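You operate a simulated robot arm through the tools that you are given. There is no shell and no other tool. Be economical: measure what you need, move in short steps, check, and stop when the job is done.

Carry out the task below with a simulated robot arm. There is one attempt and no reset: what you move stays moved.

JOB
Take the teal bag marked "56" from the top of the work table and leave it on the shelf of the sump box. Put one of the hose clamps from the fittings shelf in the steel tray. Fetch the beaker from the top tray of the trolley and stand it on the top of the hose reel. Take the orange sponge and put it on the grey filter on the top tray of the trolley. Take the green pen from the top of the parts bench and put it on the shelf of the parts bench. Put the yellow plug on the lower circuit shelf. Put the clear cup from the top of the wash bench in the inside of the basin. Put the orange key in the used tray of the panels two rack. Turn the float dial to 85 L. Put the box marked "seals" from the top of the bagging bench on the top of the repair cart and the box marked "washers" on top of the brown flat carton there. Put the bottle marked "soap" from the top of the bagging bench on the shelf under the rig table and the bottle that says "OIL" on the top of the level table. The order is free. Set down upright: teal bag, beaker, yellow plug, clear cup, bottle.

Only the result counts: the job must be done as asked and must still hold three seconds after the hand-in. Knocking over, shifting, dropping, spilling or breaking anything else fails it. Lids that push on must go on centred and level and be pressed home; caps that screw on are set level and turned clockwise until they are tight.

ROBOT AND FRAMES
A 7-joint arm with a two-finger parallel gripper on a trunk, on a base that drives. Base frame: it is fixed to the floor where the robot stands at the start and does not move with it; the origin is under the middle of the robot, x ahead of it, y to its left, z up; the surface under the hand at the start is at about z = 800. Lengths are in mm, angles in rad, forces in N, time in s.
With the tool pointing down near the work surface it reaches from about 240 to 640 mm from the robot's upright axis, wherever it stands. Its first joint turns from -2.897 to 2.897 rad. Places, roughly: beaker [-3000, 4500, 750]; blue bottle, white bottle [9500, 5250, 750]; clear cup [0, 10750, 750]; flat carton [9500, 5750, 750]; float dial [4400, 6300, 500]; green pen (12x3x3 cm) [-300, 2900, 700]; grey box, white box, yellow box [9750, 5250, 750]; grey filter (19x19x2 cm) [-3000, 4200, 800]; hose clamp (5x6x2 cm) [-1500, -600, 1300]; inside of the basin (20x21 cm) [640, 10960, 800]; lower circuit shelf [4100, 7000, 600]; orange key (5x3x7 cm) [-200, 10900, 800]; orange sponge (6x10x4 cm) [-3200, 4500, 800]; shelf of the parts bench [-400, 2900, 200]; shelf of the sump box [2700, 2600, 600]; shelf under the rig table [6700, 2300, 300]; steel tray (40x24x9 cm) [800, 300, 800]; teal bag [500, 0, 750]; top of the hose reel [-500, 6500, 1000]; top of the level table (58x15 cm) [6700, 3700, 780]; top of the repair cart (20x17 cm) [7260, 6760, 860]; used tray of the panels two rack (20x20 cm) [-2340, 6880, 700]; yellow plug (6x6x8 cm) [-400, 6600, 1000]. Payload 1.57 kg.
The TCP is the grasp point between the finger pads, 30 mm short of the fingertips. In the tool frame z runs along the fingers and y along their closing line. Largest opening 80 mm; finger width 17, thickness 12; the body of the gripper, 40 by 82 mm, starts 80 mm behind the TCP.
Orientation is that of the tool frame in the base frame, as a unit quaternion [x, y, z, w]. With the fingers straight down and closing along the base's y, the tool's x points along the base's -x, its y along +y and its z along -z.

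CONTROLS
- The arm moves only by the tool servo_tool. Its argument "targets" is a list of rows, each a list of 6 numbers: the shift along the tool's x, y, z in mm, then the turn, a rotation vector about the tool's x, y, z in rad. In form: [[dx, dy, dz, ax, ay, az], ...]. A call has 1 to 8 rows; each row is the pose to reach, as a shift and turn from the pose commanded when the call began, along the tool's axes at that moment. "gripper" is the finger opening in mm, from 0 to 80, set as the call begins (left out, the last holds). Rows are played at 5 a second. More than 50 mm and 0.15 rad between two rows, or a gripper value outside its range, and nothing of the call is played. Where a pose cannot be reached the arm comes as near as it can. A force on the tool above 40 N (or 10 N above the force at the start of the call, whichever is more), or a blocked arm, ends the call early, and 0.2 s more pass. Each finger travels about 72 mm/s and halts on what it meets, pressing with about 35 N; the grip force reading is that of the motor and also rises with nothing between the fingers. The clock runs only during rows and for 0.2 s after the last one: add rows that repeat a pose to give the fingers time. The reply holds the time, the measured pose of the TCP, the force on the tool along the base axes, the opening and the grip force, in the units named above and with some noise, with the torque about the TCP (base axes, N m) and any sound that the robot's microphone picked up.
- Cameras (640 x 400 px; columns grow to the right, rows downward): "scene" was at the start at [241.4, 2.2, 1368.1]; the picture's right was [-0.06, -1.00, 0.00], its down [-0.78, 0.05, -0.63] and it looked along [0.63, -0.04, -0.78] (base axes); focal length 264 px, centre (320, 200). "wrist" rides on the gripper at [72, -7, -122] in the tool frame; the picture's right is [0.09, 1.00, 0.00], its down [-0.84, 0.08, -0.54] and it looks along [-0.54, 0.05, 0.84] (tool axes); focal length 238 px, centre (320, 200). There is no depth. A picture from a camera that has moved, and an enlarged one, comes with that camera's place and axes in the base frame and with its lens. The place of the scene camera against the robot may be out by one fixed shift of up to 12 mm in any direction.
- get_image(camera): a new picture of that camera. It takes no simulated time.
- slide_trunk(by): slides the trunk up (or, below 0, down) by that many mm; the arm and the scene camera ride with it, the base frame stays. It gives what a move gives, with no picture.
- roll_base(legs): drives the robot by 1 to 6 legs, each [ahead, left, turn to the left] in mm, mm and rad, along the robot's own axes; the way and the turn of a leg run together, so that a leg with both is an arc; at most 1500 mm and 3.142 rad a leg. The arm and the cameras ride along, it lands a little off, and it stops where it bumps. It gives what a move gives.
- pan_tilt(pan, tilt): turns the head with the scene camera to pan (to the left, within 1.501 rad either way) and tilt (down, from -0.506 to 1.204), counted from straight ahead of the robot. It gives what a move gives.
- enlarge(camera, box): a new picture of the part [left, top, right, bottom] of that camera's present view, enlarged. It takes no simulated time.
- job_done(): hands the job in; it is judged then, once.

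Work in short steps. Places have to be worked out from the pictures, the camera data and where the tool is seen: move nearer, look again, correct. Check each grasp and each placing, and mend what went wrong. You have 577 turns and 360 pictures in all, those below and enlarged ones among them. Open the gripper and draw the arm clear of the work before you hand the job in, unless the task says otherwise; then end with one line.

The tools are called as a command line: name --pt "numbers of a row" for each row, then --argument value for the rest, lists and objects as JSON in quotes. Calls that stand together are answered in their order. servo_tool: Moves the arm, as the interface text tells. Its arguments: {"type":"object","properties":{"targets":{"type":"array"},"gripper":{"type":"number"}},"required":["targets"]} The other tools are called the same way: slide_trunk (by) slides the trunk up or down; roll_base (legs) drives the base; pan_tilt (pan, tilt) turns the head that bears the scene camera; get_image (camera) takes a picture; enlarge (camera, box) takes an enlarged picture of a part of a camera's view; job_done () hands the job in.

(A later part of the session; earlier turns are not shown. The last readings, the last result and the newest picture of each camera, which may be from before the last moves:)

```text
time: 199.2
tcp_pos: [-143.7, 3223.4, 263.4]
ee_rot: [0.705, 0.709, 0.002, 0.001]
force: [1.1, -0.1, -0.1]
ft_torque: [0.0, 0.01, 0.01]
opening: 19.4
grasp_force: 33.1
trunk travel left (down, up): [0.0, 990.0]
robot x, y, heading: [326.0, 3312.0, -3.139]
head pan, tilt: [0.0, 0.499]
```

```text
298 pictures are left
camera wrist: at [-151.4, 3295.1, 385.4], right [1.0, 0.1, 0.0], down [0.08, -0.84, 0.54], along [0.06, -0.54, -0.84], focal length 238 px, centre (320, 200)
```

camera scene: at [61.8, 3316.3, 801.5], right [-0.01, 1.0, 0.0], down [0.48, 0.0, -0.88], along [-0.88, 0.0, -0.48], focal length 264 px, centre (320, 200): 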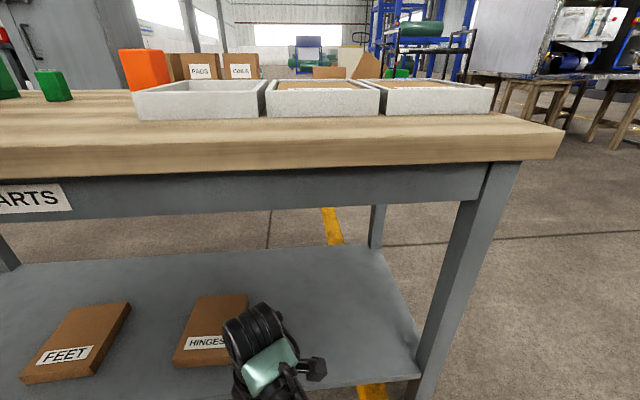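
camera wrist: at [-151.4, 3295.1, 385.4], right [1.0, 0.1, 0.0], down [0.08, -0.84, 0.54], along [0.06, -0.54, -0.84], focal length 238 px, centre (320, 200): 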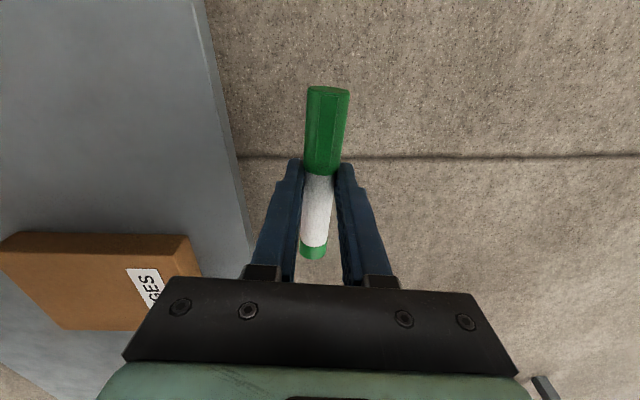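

Hinges box edge is y≈3158; shift the pen +45 mm in y and drive 115 mm further in.

servo_tool --pt "25 0 0 0 0 0" --pt "45 0 0 0 0 0" --pt "45 0 0 0 0 0"

roll_base --legs '[[115, 0, 0]]'

get_image --camera "wrist"

get_image --camera "scene"

```text
time: 200.0
tcp_pos: [-144.4, 3268.4, 263.0]
ee_rot: [0.705, 0.709, 0.001, 0.002]
force: [0.2, 0.4, -0.4]
ft_torque: [0.02, -0.02, -0.01]
opening: 19.5
grasp_force: 33.5
trunk travel left (down, up): [0.0, 990.0]
robot x, y, heading: [329.5, 3310.1, -3.132]
head pan, tilt: [0.0, 0.499]
```

```text
time: 201.2
tcp_pos: [-259.4, 3268.6, 263.6]
ee_rot: [0.706, 0.708, 0.0, 0.003]
force: [-0.2, -0.1, -0.4]
ft_torque: [0.02, 0.02, 0.02]
opening: 19.3
grasp_force: 33.4
trunk travel left (down, up): [0.0, 990.0]
robot x, y, heading: [215.6, 3310.2, -3.141]
head pan, tilt: [0.0, 0.499]
```

```text
297 pictures are left
camera wrist: at [-266.6, 3339.4, 385.4], right [1.0, 0.1, 0.0], down [0.08, -0.84, 0.54], along [0.05, -0.54, -0.84], focal length 238 px, centre (320, 200)
```

wrist: 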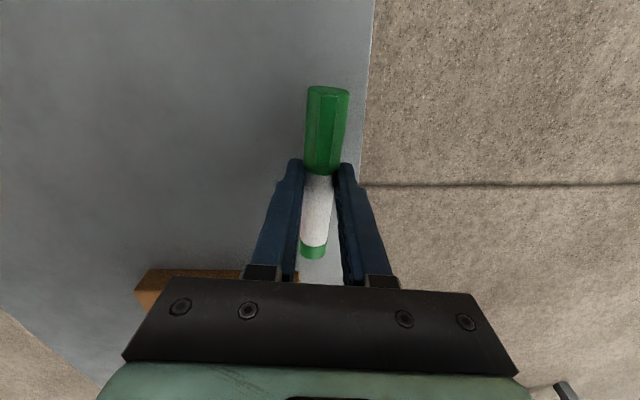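

```text
296 pictures are left
camera scene: at [-52.7, 3315.9, 801.5], right [0.0, 1.0, 0.0], down [0.48, 0.0, -0.88], along [-0.88, 0.0, -0.48], focal length 264 px, centre (320, 200)
```

scene: 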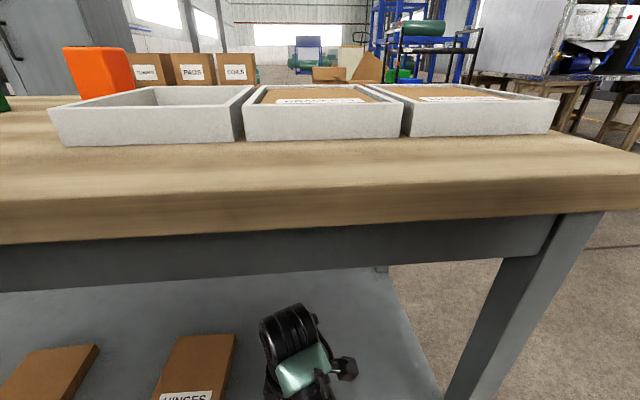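

The shelf edge is nearer (x≈-228) than thought, so extend the arm 70 mm further in rather than driving.

servo_tool --pt "0 -25 0 0 0 0" --pt "0 -50 0 0 0 0" --pt "0 -75 0 0 0 0" --pt "0 -75 0 0 0 0"

servo_tool --pt "0 0 10 0 0 0" --pt "0 0 20 0 0 0" --pt "0 0 20 0 0 0"

servo_tool --pt "0 0 4 0 0 0" --pt "0 0 8 0 0 0" --pt "0 0 8 0 0 0"

get_image --camera "wrist"

```text
time: 202.2
tcp_pos: [-333.3, 3267.3, 263.0]
ee_rot: [0.706, 0.708, 0.0, 0.002]
force: [-0.1, 0.3, -0.7]
ft_torque: [-0.02, -0.02, 0.01]
opening: 19.6
grasp_force: 33.6
trunk travel left (down, up): [0.0, 990.0]
robot x, y, heading: [215.9, 3311.5, -3.132]
head pan, tilt: [0.0, 0.499]
```

```text
time: 203.0
tcp_pos: [-334.3, 3267.7, 241.2]
ee_rot: [0.705, 0.709, 0.001, 0.001]
force: [0.7, -0.5, -0.1]
ft_torque: [0.01, -0.02, 0.03]
opening: 19.7
grasp_force: 33.6
trunk travel left (down, up): [0.0, 990.0]
robot x, y, heading: [208.8, 3309.2, -3.132]
head pan, tilt: [0.0, 0.499]
```

```text
time: 203.8
tcp_pos: [-334.9, 3268.4, 234.6]
ee_rot: [0.705, 0.709, 0.0, 0.002]
force: [0.0, -1.0, -0.3]
ft_torque: [0.0, -0.03, 0.0]
opening: 19.7
grasp_force: 33.1
trunk travel left (down, up): [0.0, 990.0]
robot x, y, heading: [214.3, 3310.0, -3.136]
head pan, tilt: [0.0, 0.499]
```

```text
295 pictures are left
camera wrist: at [-342.0, 3338.9, 356.9], right [1.0, 0.1, 0.0], down [0.08, -0.84, 0.54], along [0.06, -0.54, -0.84], focal length 238 px, centre (320, 200)
```

wrist: 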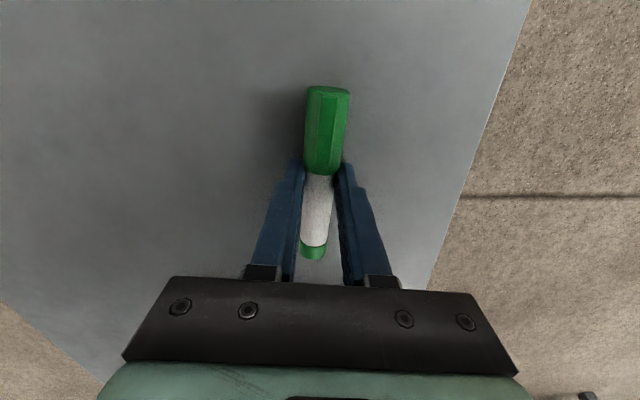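

Well inside. Continue lowering until contact.

servo_tool --pt "0 0 5 0 0 0" --pt "0 0 9 0 0 0" --pt "0 0 9 0 0 0"

servo_tool --pt "0 0 4 0 0 0" --pt "0 0 8 0 0 0" --pt "0 0 8 0 0 0"

```text
time: 204.6
tcp_pos: [-334.5, 3266.1, 229.8]
ee_rot: [0.706, 0.709, -0.002, -0.001]
force: [13.7, -1.6, 32.0]
ft_torque: [0.13, -0.67, -0.1]
opening: 19.6
grasp_force: 33.3
trunk travel left (down, up): [0.0, 990.0]
robot x, y, heading: [215.2, 3308.8, -3.138]
head pan, tilt: [0.0, 0.499]
```

```text
time: 204.9
tcp_pos: [-335.4, 3266.9, 230.2]
ee_rot: [0.705, 0.709, -0.001, 0.001]
force: [9.5, -0.1, 18.3]
ft_torque: [0.15, -0.24, -0.12]
opening: 19.4
grasp_force: 33.1
trunk travel left (down, up): [0.0, 990.0]
robot x, y, heading: [213.1, 3309.5, -3.136]
head pan, tilt: [0.0, 0.499]
stopped in row 1: the force on the tool passed its limit at 50 N (the readings are from after the stop); the commanded pose is now the measured one
```

Contact (shelf ≈200). Rise 1 mm, release and go up.

servo_tool --pt "0 0 -2 0 0 0" --pt "0 0 -2 0 0 0" --pt "0 0 -2 0 0 0" --pt "0 0 -12 0 0 0" --pt "0 0 -35 0 0 0" --pt "0 0 -35 0 0 0" --gripper 45

get_image --camera "wrist"

```text
time: 206.3
tcp_pos: [-334.2, 3266.9, 262.1]
ee_rot: [0.705, 0.709, 0.0, 0.002]
force: [0.2, 1.1, -0.5]
ft_torque: [0.0, -0.03, -0.03]
opening: 45.0
grasp_force: 0.0
trunk travel left (down, up): [0.0, 990.0]
robot x, y, heading: [210.8, 3310.3, -3.137]
head pan, tilt: [0.0, 0.499]
```

```text
294 pictures are left
camera wrist: at [-342.0, 3338.8, 384.3], right [1.0, 0.1, 0.0], down [0.08, -0.84, 0.54], along [0.06, -0.54, -0.84], focal length 238 px, centre (320, 200)
```

wrist: 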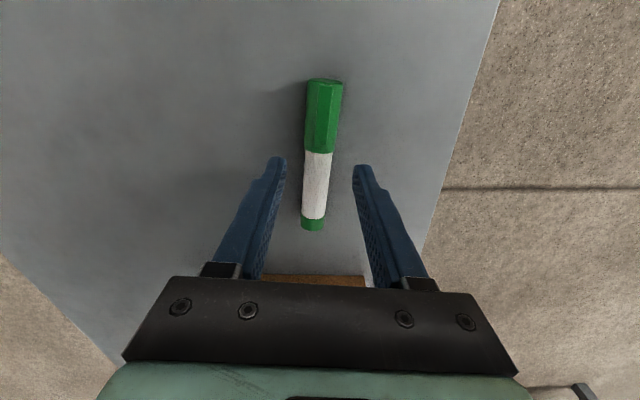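

Pen is on the shelf. Withdraw by driving back, raise the trunk, and head for the trolley.

roll_base --legs '[[-430, 0, 0]]'

slide_trunk --by 400

slide_trunk --by 350

roll_base --legs '[[0, -860, 0], [1450, 0, 0], [900, 0, 0]]'

get_image --camera "scene"

```text
time: 209.0
tcp_pos: [95.1, 3268.6, 262.8]
ee_rot: [0.705, 0.709, 0.0, 0.002]
force: [-0.2, -0.2, 0.0]
ft_torque: [0.02, 0.02, -0.02]
opening: 45.1
grasp_force: 0.1
trunk travel left (down, up): [0.0, 990.0]
robot x, y, heading: [644.4, 3309.2, -3.136]
head pan, tilt: [0.0, 0.499]
```

```text
time: 212.8
tcp_pos: [96.2, 3268.9, 662.9]
ee_rot: [0.705, 0.71, 0.0, 0.002]
force: [0.8, 0.5, 0.3]
ft_torque: [0.01, 0.01, 0.01]
opening: 45.0
grasp_force: 0.1
trunk travel left (down, up): [-400.0, 590.0]
robot x, y, heading: [641.6, 3311.6, -3.135]
head pan, tilt: [0.0, 0.499]
```

```text
time: 216.2
tcp_pos: [95.8, 3267.8, 1012.5]
ee_rot: [0.705, 0.709, 0.0, 0.002]
force: [-0.8, 0.0, -0.7]
ft_torque: [0.04, -0.02, -0.03]
opening: 44.7
grasp_force: 0.2
trunk travel left (down, up): [-750.0, 240.0]
robot x, y, heading: [638.7, 3312.8, -3.136]
head pan, tilt: [0.0, 0.499]
```

```text
time: 232.0
tcp_pos: [-2279.2, 4088.9, 1013.3]
ee_rot: [0.701, 0.713, 0.0, 0.002]
force: [-0.2, 0.4, 0.4]
ft_torque: [-0.01, 0.01, -0.01]
opening: 44.9
grasp_force: 0.0
trunk travel left (down, up): [-750.0, 240.0]
robot x, y, heading: [-1730.1, 4139.7, -3.119]
head pan, tilt: [0.0, 0.499]
```

```text
293 pictures are left
camera scene: at [-1998.2, 4141.4, 1551.4], right [-0.02, 1.0, 0.0], down [0.48, 0.01, -0.88], along [-0.88, -0.02, -0.48], focal length 264 px, centre (320, 200)
```

scene: 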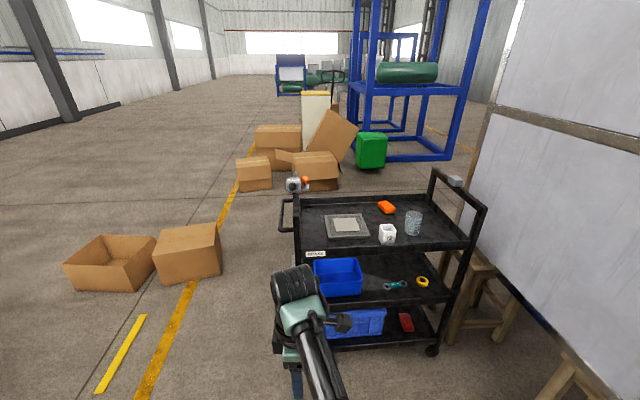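

enlarge --camera "scene" --box '[280, 165, 500, 300]'

```text
2.91 times, centred on (390, 232) of scene
camera zoom: at [-1998.2, 4141.4, 1551.4], right [-0.02, 1.0, 0.0], down [0.48, 0.01, -0.88], along [-0.88, -0.02, -0.48], focal length 768 px, centre (116, 106)
```

zoom: 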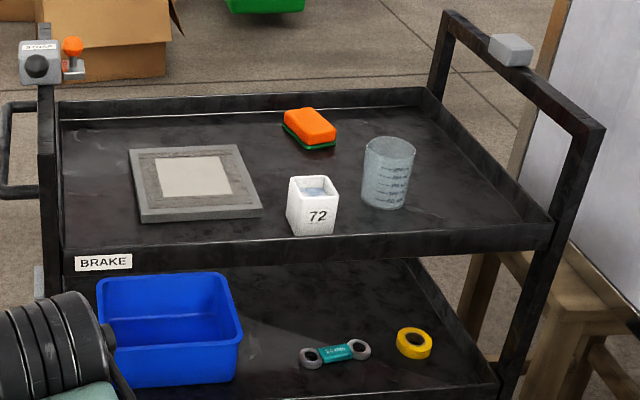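

Beaker is the graduated glass (~[-3058,4565]), sponge (~[-3232,4474]), filter (~[-3101,4252]). Drive up to the trolley.

roll_base --legs '[[0, -250, -0.02], [840, 0, 0]]'

pan_tilt --pan 0.0 --tilt 0.8

get_image --camera "scene"

get_image --camera "wrist"

```text
time: 237.9
tcp_pos: [-3118.2, 4355.3, 1012.4]
ee_rot: [0.709, 0.706, 0.0, 0.002]
force: [-0.5, -0.2, -0.4]
ft_torque: [0.03, 0.01, -0.03]
opening: 44.9
grasp_force: 0.1
trunk travel left (down, up): [-750.0, 240.0]
robot x, y, heading: [-2566.3, 4394.7, 3.139]
head pan, tilt: [0.0, 0.499]
```

```text
time: 238.7
tcp_pos: [-3117.9, 4353.9, 1012.5]
ee_rot: [0.709, 0.705, 0.0, 0.001]
force: [0.8, -0.9, -0.7]
ft_torque: [-0.04, 0.01, -0.02]
opening: 44.9
grasp_force: 0.0
trunk travel left (down, up): [-750.0, 240.0]
robot x, y, heading: [-2570.1, 4391.6, 3.136]
head pan, tilt: [0.0, 0.799]
```

```text
291 pictures are left
camera scene: at [-2824.1, 4400.3, 1525.6], right [0.01, 1.0, 0.0], down [0.72, 0.0, -0.7], along [-0.7, 0.0, -0.72], focal length 264 px, centre (320, 200)
```

scene: 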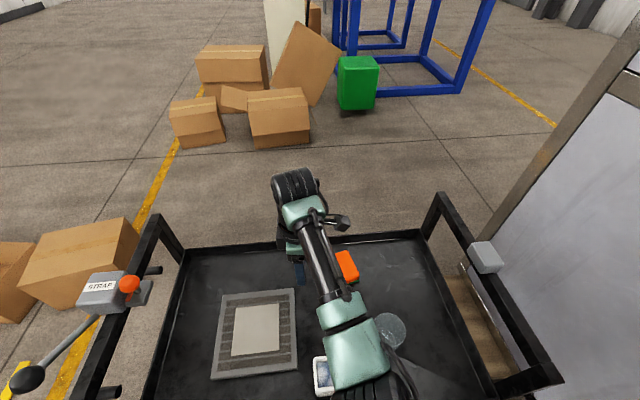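

```text
290 pictures are left
camera wrist: at [-3123.6, 4426.4, 1134.5], right [1.0, 0.09, 0.0], down [0.07, -0.84, 0.54], along [0.05, -0.54, -0.84], focal length 238 px, centre (320, 200)
```

wrist: 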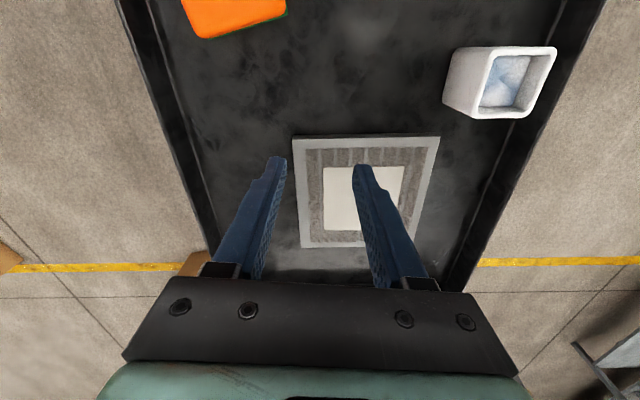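

Filter centre ≈[-3045,4240], top z≈828. Move above the sponge for a better look.

servo_tool --pt "28 -20 0 0 0 0" --pt "56 -42 0 0 0 0" --pt "84 -62 0 0 0 0" --pt "116 -80 0 0 0 0" --pt "116 -80 0 0 0 0" --gripper 80

get_image --camera "wrist"

```text
time: 239.9
tcp_pos: [-3197.2, 4471.8, 1011.5]
ee_rot: [0.709, 0.705, 0.001, 0.002]
force: [-0.3, 0.3, 0.3]
ft_torque: [0.03, 0.02, -0.02]
opening: 80.0
grasp_force: 0.0
trunk travel left (down, up): [-750.0, 240.0]
robot x, y, heading: [-2572.2, 4393.1, 3.139]
head pan, tilt: [0.0, 0.799]
```

```text
289 pictures are left
camera wrist: at [-3203.2, 4542.9, 1134.7], right [1.0, 0.09, 0.0], down [0.07, -0.84, 0.54], along [0.05, -0.54, -0.84], focal length 238 px, centre (320, 200)
```

wrist: 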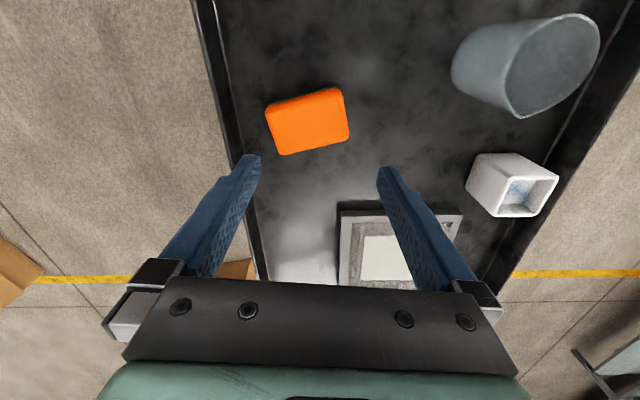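

Sponge centre ≈[-3209,4467], long axis ~15° off x. Rotate the tool so it closes across the short side, then lower with the trunk.

servo_tool --pt "-1 -3 0 0 0 0.145" --pt "-2 -6 0 0 0 0.29" --pt "-3 -9 0 0 0 0.435" --pt "-5 -12 0 0 0 0.58" --pt "-5 -12 0 0 0 0.725" --pt "-5 -12 0 0 0 0.87" --pt "-5 -12 0 0 0 1.015" --pt "-5 -12 0 0 0 1.16"

servo_tool --pt "0 0 0 0 0 0.149" --pt "0 0 0 0 0 0.149"

slide_trunk --by -100

get_image --camera "wrist"

```text
time: 241.7
tcp_pos: [-3209.9, 4465.6, 1011.0]
ee_rot: [0.98, 0.201, 0.001, 0.002]
force: [-0.4, 0.8, -0.9]
ft_torque: [0.0, 0.01, 0.02]
opening: 80.0
grasp_force: 0.0
trunk travel left (down, up): [-750.0, 240.0]
robot x, y, heading: [-2571.1, 4394.4, 3.138]
head pan, tilt: [0.0, 0.799]
```

```text
time: 242.3
tcp_pos: [-3209.0, 4465.8, 1010.9]
ee_rot: [0.992, 0.127, 0.001, 0.0]
force: [0.4, 0.0, -0.3]
ft_torque: [0.01, 0.01, 0.03]
opening: 80.0
grasp_force: 0.1
trunk travel left (down, up): [-750.0, 240.0]
robot x, y, heading: [-2570.4, 4392.2, 3.134]
head pan, tilt: [0.0, 0.799]
```

```text
time: 243.6
tcp_pos: [-3208.7, 4465.2, 912.2]
ee_rot: [0.992, 0.128, 0.001, 0.0]
force: [-0.2, -0.5, 0.1]
ft_torque: [0.0, -0.03, 0.0]
opening: 80.0
grasp_force: 0.1
trunk travel left (down, up): [-650.0, 340.0]
robot x, y, heading: [-2568.1, 4388.6, 3.136]
head pan, tilt: [0.0, 0.799]
```

```text
288 pictures are left
camera wrist: at [-3140.8, 4490.7, 1034.3], right [0.34, -0.94, 0.0], down [-0.79, -0.29, 0.54], along [-0.51, -0.19, -0.84], focal length 238 px, centre (320, 200)
```

wrist: 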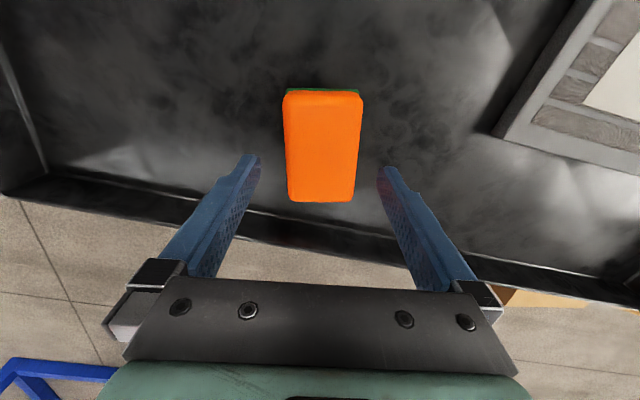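

Aligned. Lower and grip.

slide_trunk --by -66

servo_tool --pt "0 0 0 0 0 0" --pt "0 0 0 0 0 0" --pt "0 0 0 0 0 0" --pt "0 0 0 0 0 0" --gripper 30

get_image --camera "wrist"

```text
time: 244.7
tcp_pos: [-3208.2, 4466.3, 849.6]
ee_rot: [0.992, 0.129, -0.002, 0.0]
force: [5.9, 2.3, 20.1]
ft_torque: [-0.21, -0.4, -0.07]
opening: 79.0
grasp_force: 0.0
trunk travel left (down, up): [-584.0, 406.0]
robot x, y, heading: [-2574.3, 4392.4, 3.139]
head pan, tilt: [0.0, 0.799]
```

```text
time: 245.7
tcp_pos: [-3207.8, 4464.3, 850.4]
ee_rot: [0.992, 0.128, -0.003, 0.0]
force: [-1.4, -2.2, 24.9]
ft_torque: [-0.13, -0.17, 0.08]
opening: 60.4
grasp_force: 35.3
trunk travel left (down, up): [-584.0, 406.0]
robot x, y, heading: [-2568.5, 4391.3, 3.142]
head pan, tilt: [0.0, 0.799]
```

```text
287 pictures are left
camera wrist: at [-3140.3, 4490.2, 971.9], right [0.34, -0.94, 0.0], down [-0.79, -0.29, 0.55], along [-0.51, -0.19, -0.84], focal length 238 px, centre (320, 200)
```

wrist: 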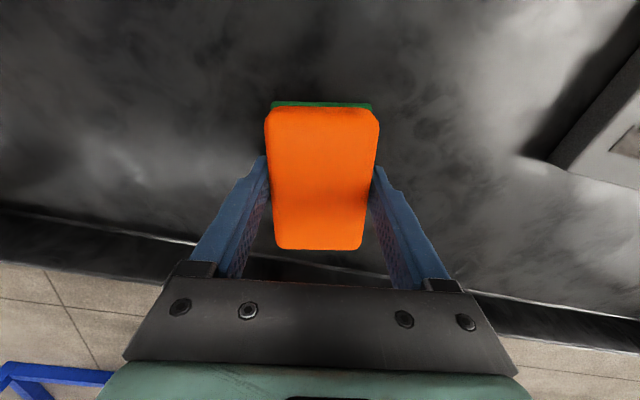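

Gripped (tray floor ≈820). Lift and move over the filter.

slide_trunk --by 90

servo_tool --pt "0 0 0 0 0 0"

get_image --camera "wrist"

```text
time: 246.9
tcp_pos: [-3208.1, 4465.9, 936.1]
ee_rot: [0.992, 0.129, 0.001, 0.001]
force: [0.6, 0.4, -0.2]
ft_torque: [-0.02, 0.0, 0.03]
opening: 60.3
grasp_force: 34.7
trunk travel left (down, up): [-674.0, 316.0]
robot x, y, heading: [-2568.8, 4393.8, 3.14]
head pan, tilt: [0.0, 0.799]
```

```text
time: 247.3
tcp_pos: [-3208.5, 4466.6, 936.2]
ee_rot: [0.992, 0.128, 0.001, 0.001]
force: [0.4, -0.4, 0.0]
ft_torque: [-0.03, 0.0, 0.0]
opening: 60.0
grasp_force: 34.7
trunk travel left (down, up): [-674.0, 316.0]
robot x, y, heading: [-2569.1, 4393.4, 3.133]
head pan, tilt: [0.0, 0.799]
```

```text
286 pictures are left
camera wrist: at [-3140.9, 4490.8, 1058.1], right [0.34, -0.94, 0.0], down [-0.79, -0.29, 0.54], along [-0.51, -0.19, -0.84], focal length 238 px, centre (320, 200)
```

wrist: 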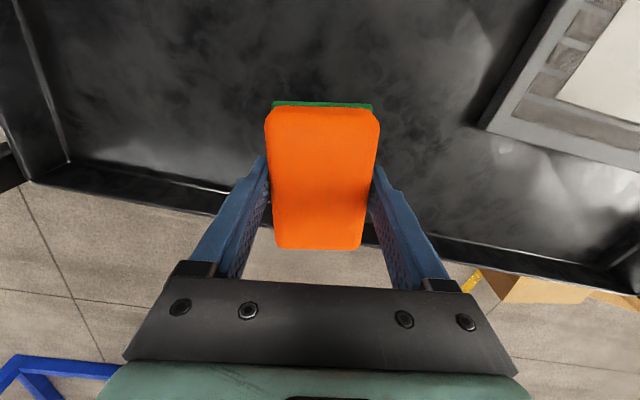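

Move over the filter centre.

servo_tool --pt "14 37 0 0 0 0" --pt "28 74 0 0 0 0" --pt "43 111 0 0 0 0" --pt "57 148 0 0 0 0" --pt "71 185 0 0 0 0" --pt "86 222 0 0 0 0" --pt "100 260 0 0 0 0" --pt "100 260 0 0 0 0"

get_image --camera "wrist"

get_image --camera "scene"

```text
time: 249.1
tcp_pos: [-3045.0, 4238.7, 936.7]
ee_rot: [0.992, 0.128, 0.0, 0.002]
force: [-0.5, 0.1, -0.3]
ft_torque: [-0.03, -0.01, -0.01]
opening: 59.5
grasp_force: 35.2
trunk travel left (down, up): [-674.0, 316.0]
robot x, y, heading: [-2573.1, 4388.8, 3.136]
head pan, tilt: [0.0, 0.799]
```

```text
285 pictures are left
camera wrist: at [-2978.4, 4264.1, 1058.9], right [0.34, -0.94, 0.0], down [-0.79, -0.29, 0.54], along [-0.51, -0.19, -0.84], focal length 238 px, centre (320, 200)
```

wrist: 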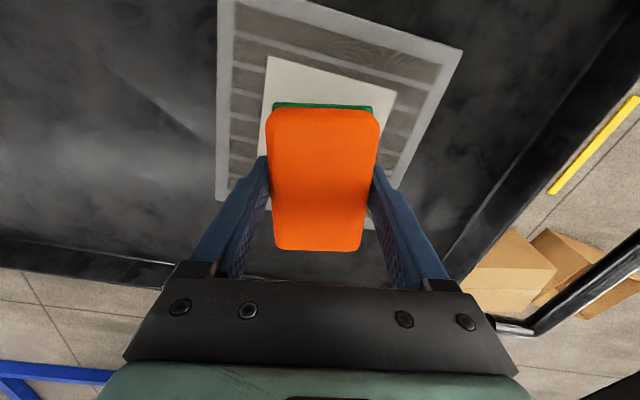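

```text
284 pictures are left
camera scene: at [-2824.4, 4400.7, 1449.5], right [0.01, 1.0, 0.0], down [0.72, 0.0, -0.7], along [-0.7, 0.0, -0.72], focal length 264 px, centre (320, 200)
```

scene: 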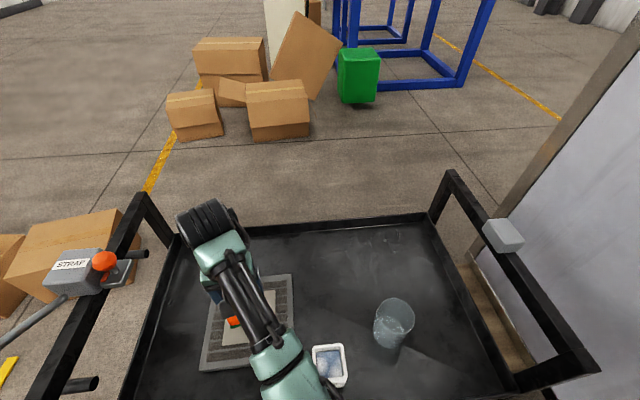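

Filter's centre computes to (-3045,4239), right below. Lower onto it.

slide_trunk --by -58

slide_trunk --by -6

slide_trunk --by -4

```text
time: 250.1
tcp_pos: [-3045.5, 4238.9, 878.1]
ee_rot: [0.992, 0.128, 0.001, 0.0]
force: [-0.5, -0.3, 1.0]
ft_torque: [0.01, -0.04, 0.0]
opening: 59.7
grasp_force: 35.4
trunk travel left (down, up): [-616.0, 374.0]
robot x, y, heading: [-2569.7, 4391.3, 3.137]
head pan, tilt: [0.0, 0.799]
```

```text
time: 250.6
tcp_pos: [-3047.1, 4239.1, 873.1]
ee_rot: [0.992, 0.128, 0.001, 0.001]
force: [-0.2, -0.2, 0.1]
ft_torque: [0.01, -0.03, -0.01]
opening: 59.8
grasp_force: 35.4
trunk travel left (down, up): [-610.0, 380.0]
robot x, y, heading: [-2571.0, 4391.6, 3.135]
head pan, tilt: [0.0, 0.799]
```

```text
time: 251.2
tcp_pos: [-3046.9, 4239.7, 869.4]
ee_rot: [0.992, 0.128, 0.0, 0.001]
force: [1.2, -0.4, 7.7]
ft_torque: [0.15, 0.17, 0.02]
opening: 59.7
grasp_force: 34.8
trunk travel left (down, up): [-606.0, 384.0]
robot x, y, heading: [-2568.9, 4390.8, 3.138]
head pan, tilt: [0.0, 0.799]
```

Contact. Release and rise.

servo_tool --pt "0 0 0 0 0 0" --pt "0 0 0 0 0 0" --pt "0 0 0 0 0 0" --gripper 80

slide_trunk --by 200

get_image --camera "wrist"

```text
time: 252.0
tcp_pos: [-3046.9, 4238.4, 870.9]
ee_rot: [0.992, 0.128, -0.002, 0.001]
force: [-0.8, -5.0, 12.8]
ft_torque: [0.42, 0.15, 0.11]
opening: 76.4
grasp_force: 0.0
trunk travel left (down, up): [-606.0, 384.0]
robot x, y, heading: [-2568.5, 4390.8, 3.135]
head pan, tilt: [0.0, 0.799]
```

```text
time: 254.1
tcp_pos: [-3046.1, 4239.5, 1066.7]
ee_rot: [0.992, 0.128, 0.001, 0.001]
force: [0.2, -0.3, 0.4]
ft_torque: [-0.01, 0.03, 0.03]
opening: 80.3
grasp_force: 0.2
trunk travel left (down, up): [-806.0, 184.0]
robot x, y, heading: [-2569.3, 4393.9, 3.134]
head pan, tilt: [0.0, 0.799]
```

```text
283 pictures are left
camera wrist: at [-2978.7, 4264.1, 1190.9], right [0.34, -0.94, 0.0], down [-0.79, -0.29, 0.54], along [-0.51, -0.19, -0.84], focal length 238 px, centre (320, 200)
```

wrist: 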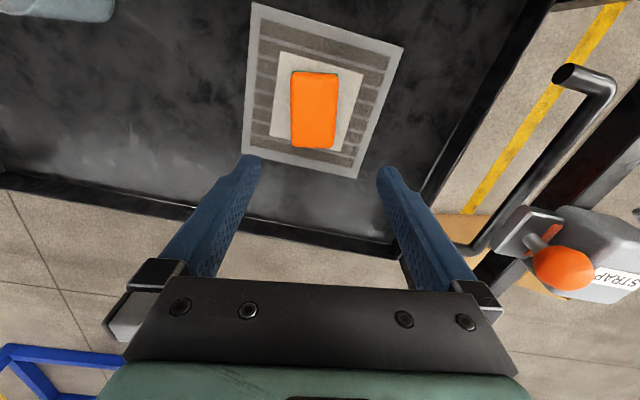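

Sponge sits on the filter. Now move the camera over the beaker.

servo_tool --pt "16 -35 0 0 0 0" --pt "32 -70 0 0 0 0" --pt "48 -105 0 0 0 0" --pt "65 -140 0 0 0 0" --pt "81 -175 0 0 0 0" --pt "97 -210 0 0 0 0" --pt "113 -245 0 0 0 0" --pt "130 -276 0 0 0 0"

get_image --camera "wrist"

get_image --camera "scene"

```text
time: 255.9
tcp_pos: [-2990.3, 4539.9, 1067.9]
ee_rot: [0.992, 0.128, 0.002, 0.001]
force: [0.9, -0.2, 0.3]
ft_torque: [-0.01, -0.02, 0.01]
opening: 80.1
grasp_force: 0.1
trunk travel left (down, up): [-806.0, 184.0]
robot x, y, heading: [-2570.7, 4389.4, 3.138]
head pan, tilt: [0.0, 0.799]
```

```text
282 pictures are left
camera wrist: at [-2922.1, 4564.8, 1190.4], right [0.34, -0.94, 0.0], down [-0.79, -0.29, 0.54], along [-0.51, -0.19, -0.84], focal length 238 px, centre (320, 200)
```

wrist: 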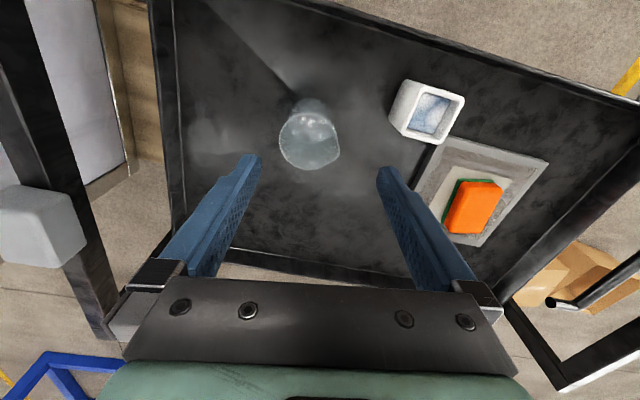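

```text
281 pictures are left
camera scene: at [-2823.9, 4400.8, 1581.6], right [0.01, 1.0, 0.0], down [0.72, 0.0, -0.7], along [-0.7, 0.0, -0.72], focal length 264 px, centre (320, 200)
```

scene: 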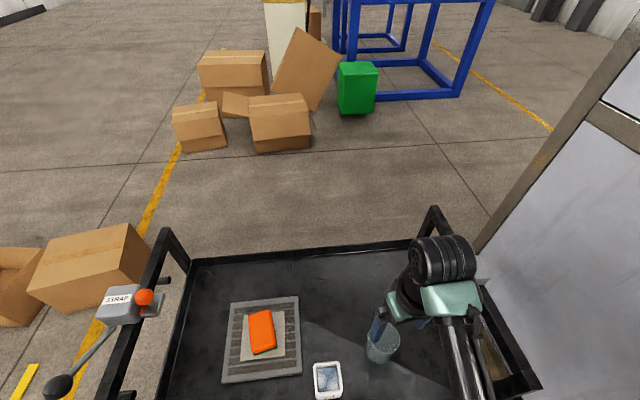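

enlarge --camera "wrist" --box '[250, 70, 380, 190]'

```text
3.33 times, centred on (315, 130) of wrist
camera zoom: at [-2922.1, 4564.8, 1190.4], right [0.34, -0.94, 0.0], down [-0.79, -0.29, 0.54], along [-0.51, -0.19, -0.84], focal length 794 px, centre (337, 433)
```

zoom: 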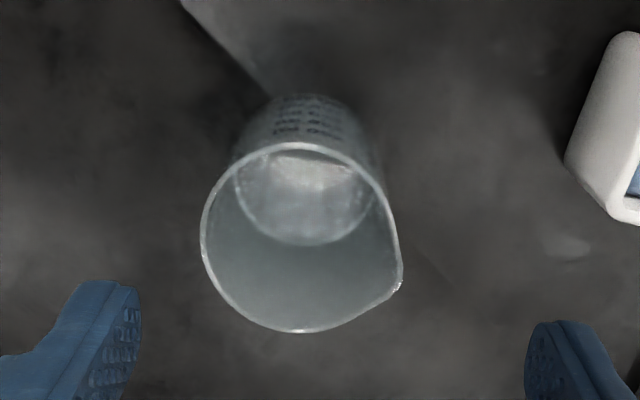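

The beaker's rim is about 70–78 mm wide with centre ≈[-3017,4544], rim z≈914, with a spout. Rotate the closing axis away from the spout and come down to just above the rim.

servo_tool --pt "-10 -4 0 0 0 -0.14" --pt "-25 -10.7 0 0 0 -0.28" --pt "-25 -10.7 20 0 0 -0.42" --pt "-25 -10.7 50 0 0 -0.56" --pt "-25 -10.7 80 0 0 -0.7" --pt "-25 -10.7 105 0 0 -0.7" --pt "-25 -10.7 105 0 0 -0.7"

get_image --camera "wrist"

```text
time: 257.5
tcp_pos: [-3017.9, 4544.3, 962.0]
ee_rot: [0.888, 0.461, 0.001, 0.001]
force: [-0.2, -0.3, 0.6]
ft_torque: [-0.02, -0.02, 0.02]
opening: 80.0
grasp_force: 0.0
trunk travel left (down, up): [-806.0, 184.0]
robot x, y, heading: [-2570.0, 4391.4, 3.14]
head pan, tilt: [0.0, 0.799]
```

```text
279 pictures are left
camera wrist: at [-2981.0, 4606.5, 1084.7], right [0.87, -0.5, 0.0], down [-0.42, -0.73, 0.54], along [-0.27, -0.47, -0.84], focal length 238 px, centre (320, 200)
```

wrist: 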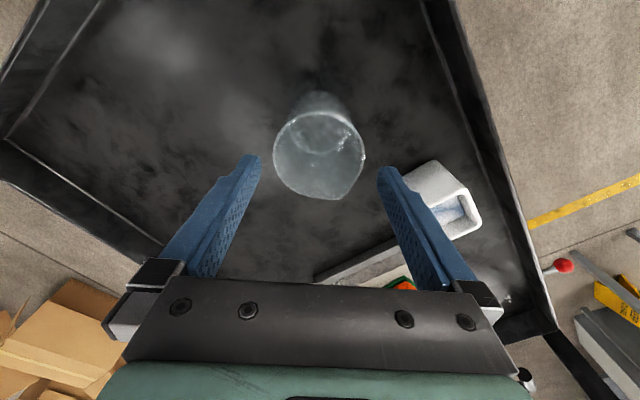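

Centred within ~1 mm; rim ≈75 mm wide at z≈902. Descend slowly around it.

servo_tool --pt "0 -1 10 0 0 0" --pt "0 -1 20 0 0 0" --pt "0 -1 30 0 0 0" --pt "0 -1 30 0 0 0"

get_image --camera "wrist"

```text
time: 258.5
tcp_pos: [-3017.0, 4544.4, 932.7]
ee_rot: [0.888, 0.46, 0.002, 0.001]
force: [0.2, -0.3, -1.0]
ft_torque: [-0.01, 0.0, 0.02]
opening: 79.9
grasp_force: 0.2
trunk travel left (down, up): [-806.0, 184.0]
robot x, y, heading: [-2570.0, 4397.4, 3.137]
head pan, tilt: [0.0, 0.799]
```

```text
278 pictures are left
camera wrist: at [-2981.5, 4606.5, 1054.6], right [0.87, -0.5, 0.0], down [-0.42, -0.73, 0.54], along [-0.27, -0.47, -0.84], focal length 238 px, centre (320, 200)
```

wrist: 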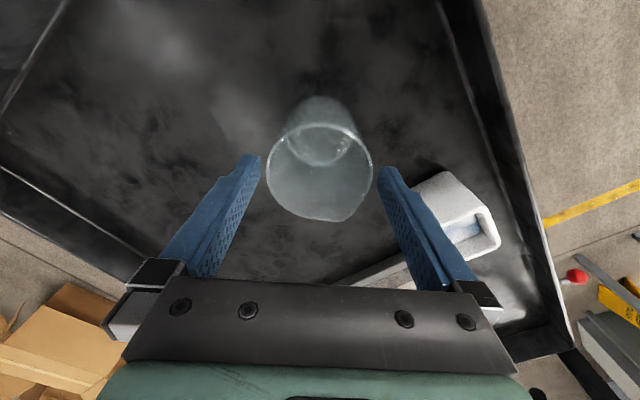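

Diameter now resolves to ≈70 mm, centred. Continue down and grip.

servo_tool --pt "0 0 10 0 0 0" --pt "0 0 20 0 0 0" --pt "0 0 30 0 0 0" --pt "0 0 40 0 0 0" --pt "0 0 40 0 0 0"

servo_tool --pt "0 0 0 0 0 0" --pt "0 0 0 0 0 0" --pt "0 0 0 0 0 0" --gripper 55

get_image --camera "wrist"

```text
time: 259.7
tcp_pos: [-3018.3, 4543.2, 892.7]
ee_rot: [0.888, 0.46, 0.001, 0.001]
force: [-0.3, -0.1, 0.2]
ft_torque: [-0.01, 0.02, 0.0]
opening: 80.0
grasp_force: 0.1
trunk travel left (down, up): [-806.0, 184.0]
robot x, y, heading: [-2567.4, 4394.4, 3.134]
head pan, tilt: [0.0, 0.799]
```

```text
time: 260.5
tcp_pos: [-3018.4, 4542.8, 892.6]
ee_rot: [0.888, 0.46, 0.001, 0.002]
force: [0.0, 0.0, 1.0]
ft_torque: [0.0, 0.04, 0.01]
opening: 71.2
grasp_force: 34.6
trunk travel left (down, up): [-806.0, 184.0]
robot x, y, heading: [-2570.8, 4392.1, 3.137]
head pan, tilt: [0.0, 0.799]
```

```text
277 pictures are left
camera wrist: at [-2982.3, 4606.5, 1015.0], right [0.87, -0.5, 0.0], down [-0.42, -0.73, 0.54], along [-0.27, -0.47, -0.84], focal length 238 px, centre (320, 200)
```

wrist: 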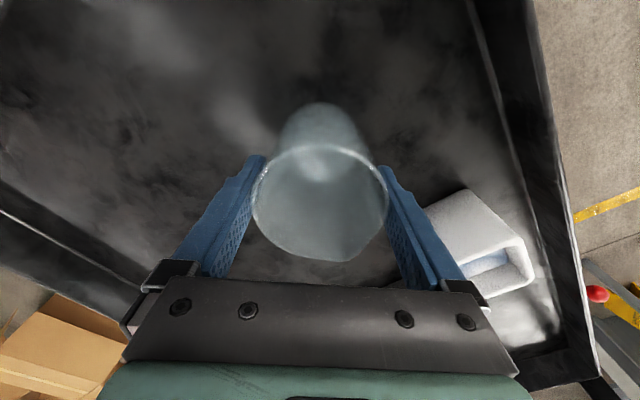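

Beaker gripped (71 mm). Lift it with the trunk and back away.

slide_trunk --by 40

slide_trunk --by 120

get_image --camera "wrist"

roll_base --legs '[[-900, 0, 0], [0, 0, -1.57]]'

pan_tilt --pan 0.0 --tilt 0.25

get_image --camera "scene"

```text
time: 261.4
tcp_pos: [-3018.6, 4544.7, 933.0]
ee_rot: [0.888, 0.46, 0.001, 0.002]
force: [0.2, -0.3, -0.4]
ft_torque: [0.01, -0.03, -0.04]
opening: 71.1
grasp_force: 34.4
trunk travel left (down, up): [-846.0, 144.0]
robot x, y, heading: [-2567.9, 4389.4, 3.135]
head pan, tilt: [0.0, 0.799]
```

```text
time: 262.9
tcp_pos: [-3018.2, 4543.5, 1051.9]
ee_rot: [0.888, 0.46, 0.001, 0.003]
force: [-0.1, -0.6, -0.1]
ft_torque: [0.03, -0.06, 0.02]
opening: 70.7
grasp_force: 35.2
trunk travel left (down, up): [-966.0, 24.0]
robot x, y, heading: [-2568.4, 4395.8, 3.139]
head pan, tilt: [0.0, 0.799]
```

```text
276 pictures are left
camera wrist: at [-2982.4, 4606.5, 1174.9], right [0.87, -0.5, 0.0], down [-0.42, -0.73, 0.54], along [-0.27, -0.47, -0.84], focal length 238 px, centre (320, 200)
```

wrist: 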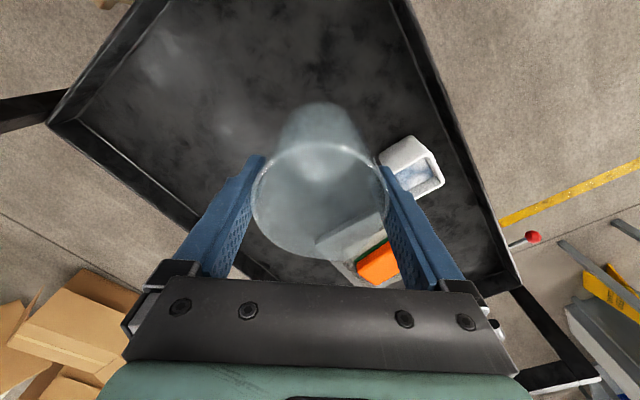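

```text
time: 271.5
tcp_pos: [-1510.0, 4840.9, 1052.7]
ee_rot: [0.954, -0.301, -0.001, 0.002]
force: [0.2, -0.1, -0.6]
ft_torque: [-0.01, 0.02, -0.01]
opening: 69.9
grasp_force: 34.9
trunk travel left (down, up): [-966.0, 24.0]
robot x, y, heading: [-1660.6, 4391.4, 1.563]
head pan, tilt: [0.0, 0.799]
```

```text
time: 272.4
tcp_pos: [-1510.1, 4839.3, 1052.5]
ee_rot: [0.953, -0.302, 0.0, 0.001]
force: [-0.1, -0.4, -0.2]
ft_torque: [0.01, 0.01, 0.03]
opening: 70.0
grasp_force: 34.3
trunk travel left (down, up): [-966.0, 24.0]
robot x, y, heading: [-1661.4, 4387.9, 1.566]
head pan, tilt: [0.0, 0.25]
```

```text
275 pictures are left
camera scene: at [-1664.8, 4661.0, 1790.5], right [1.0, 0.0, 0.0], down [0.0, -0.25, -0.97], along [0.0, 0.97, -0.25], focal length 264 px, centre (320, 200)
```

scene: 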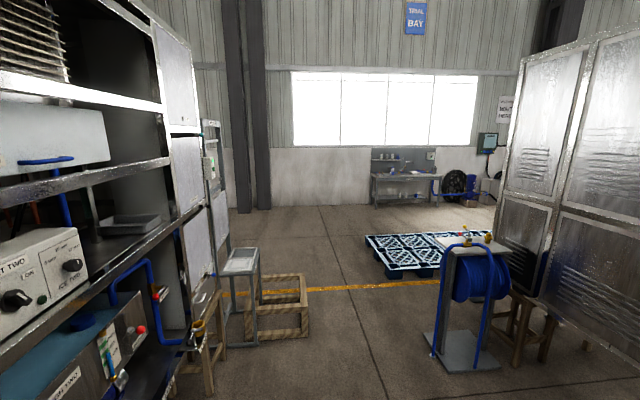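

enlarge --camera "scene" --box '[410, 210, 550, 300]'

```text
4.44 times, centred on (480, 255) of scene
camera zoom: at [-1664.8, 4661.0, 1790.5], right [1.0, 0.0, 0.0], down [0.0, -0.25, -0.97], along [0.0, 0.97, -0.25], focal length 1173 px, centre (-391, -44)
```

zoom: 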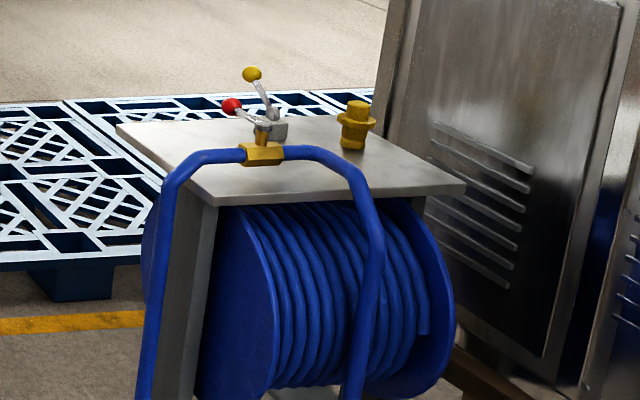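

The reel's top plate spans x≈-790…-340, y≈6260…6590, z≈1000; valve mid, plug at ≈(-439,6451). I raise the beaker and drive to its west side.

servo_tool --pt "0 0 -40 0 0 0" --pt "0 0 -80 0 0 0" --pt "0 0 -120 0 0 0" --pt "0 0 -160 0 0 0" --pt "0 0 -160 0 0 0"

roll_base --legs '[[0, -250, 0], [1450, 0, 0], [670, 0, 0], [0, 0, -1.566]]'

pan_tilt --pan 0.0 --tilt 0.65

get_image --camera "scene"

get_image --camera "wrist"

```text
time: 273.6
tcp_pos: [-1510.8, 4840.0, 1213.5]
ee_rot: [0.954, -0.301, 0.0, 0.002]
force: [-1.0, 0.7, -0.7]
ft_torque: [-0.03, 0.0, -0.05]
opening: 70.0
grasp_force: 34.8
trunk travel left (down, up): [-966.0, 24.0]
robot x, y, heading: [-1663.3, 4393.9, 1.562]
head pan, tilt: [0.0, 0.25]
```

```text
time: 289.5
tcp_pos: [-957.7, 6370.2, 1212.5]
ee_rot: [-0.454, 0.891, 0.002, 0.0]
force: [0.4, -0.2, -1.7]
ft_torque: [0.0, 0.02, -0.03]
opening: 68.7
grasp_force: 34.5
trunk travel left (down, up): [-966.0, 24.0]
robot x, y, heading: [-1407.3, 6525.8, -0.02]
head pan, tilt: [0.0, 0.25]
```

```text
time: 290.4
tcp_pos: [-957.0, 6371.3, 1212.1]
ee_rot: [-0.455, 0.891, 0.001, -0.001]
force: [0.0, 0.0, 0.5]
ft_torque: [0.0, -0.01, 0.01]
opening: 68.6
grasp_force: 34.8
trunk travel left (down, up): [-966.0, 24.0]
robot x, y, heading: [-1403.5, 6530.2, -0.013]
head pan, tilt: [0.0, 0.649]
```

```text
273 pictures are left
camera scene: at [-1152.0, 6530.5, 1754.2], right [-0.02, -1.0, 0.0], down [-0.6, 0.01, -0.8], along [0.8, -0.01, -0.6], focal length 264 px, centre (320, 200)
```

scene: 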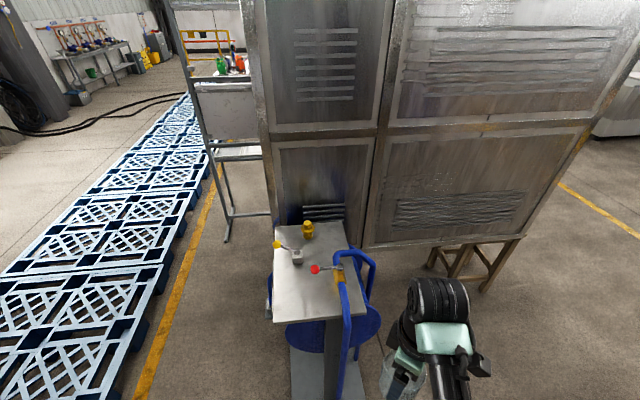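

```text
272 pictures are left
camera wrist: at [-994.0, 6308.1, 1334.7], right [-0.86, 0.51, 0.0], down [0.43, 0.72, 0.54], along [0.27, 0.47, -0.84], focal length 238 px, centre (320, 200)
```

wrist: 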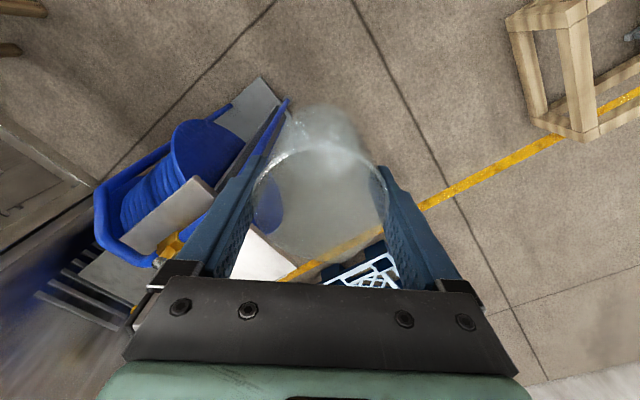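

Refined: plate x≈-735…-300, y≈6385…6690; plug ≈(-399,6568); free near corner around (-672,6620). Align the hand (closing along y) before moving in.

servo_tool --pt "-30 22 -8 0 0 0.135" --pt "-60 44 -16 0 0 0.27" --pt "-90 66 -24 0 0 0.4" --pt "-120 88 -32 0 0 0.54" --pt "-150 110 -40 0 0 0.67" --pt "-175 127 -40 0 0 0.81" --pt "-195 141 -40 0 0 0.94" --pt "-195 141 -40 0 0 0.94"

roll_base --legs '[[200, 0, 0.013]]'

get_image --camera "wrist"

get_image --camera "scene"

```text
time: 292.2
tcp_pos: [-958.4, 6610.7, 1252.8]
ee_rot: [-0.002, 1.0, 0.002, -0.001]
force: [0.3, -0.4, -0.8]
ft_torque: [-0.03, 0.06, 0.0]
opening: 69.0
grasp_force: 35.0
trunk travel left (down, up): [-966.0, 24.0]
robot x, y, heading: [-1404.3, 6526.5, -0.018]
head pan, tilt: [0.0, 0.649]
```

```text
time: 293.8
tcp_pos: [-759.1, 6613.2, 1254.4]
ee_rot: [-0.008, 1.0, 0.001, -0.001]
force: [0.3, 0.0, -0.5]
ft_torque: [0.0, -0.01, 0.01]
opening: 69.0
grasp_force: 35.0
trunk travel left (down, up): [-966.0, 24.0]
robot x, y, heading: [-1201.0, 6530.2, -0.004]
head pan, tilt: [0.0, 0.649]
```

```text
271 pictures are left
camera wrist: at [-829.8, 6604.7, 1375.9], right [-0.11, 0.99, 0.0], down [0.84, 0.09, 0.54], along [0.54, 0.06, -0.84], focal length 238 px, centre (320, 200)
```

wrist: 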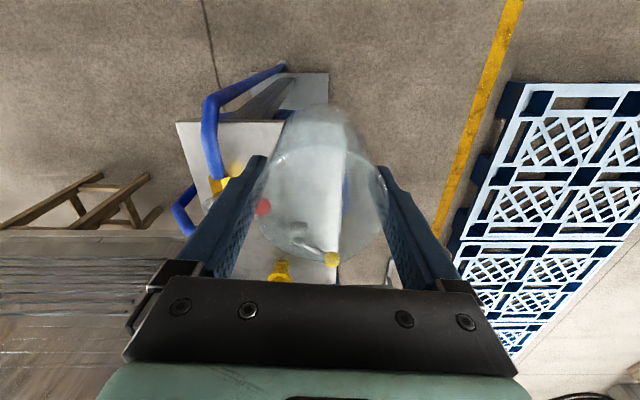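

```text
270 pictures are left
camera scene: at [-951.8, 6530.9, 1754.3], right [-0.01, -1.0, 0.0], down [-0.6, 0.0, -0.8], along [0.8, -0.01, -0.6], focal length 264 px, centre (320, 200)
```

scene: 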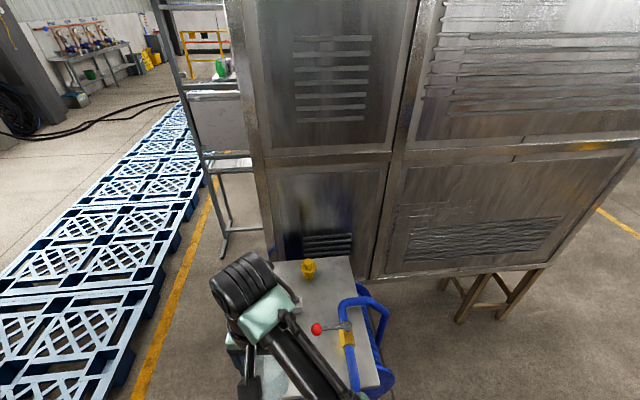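

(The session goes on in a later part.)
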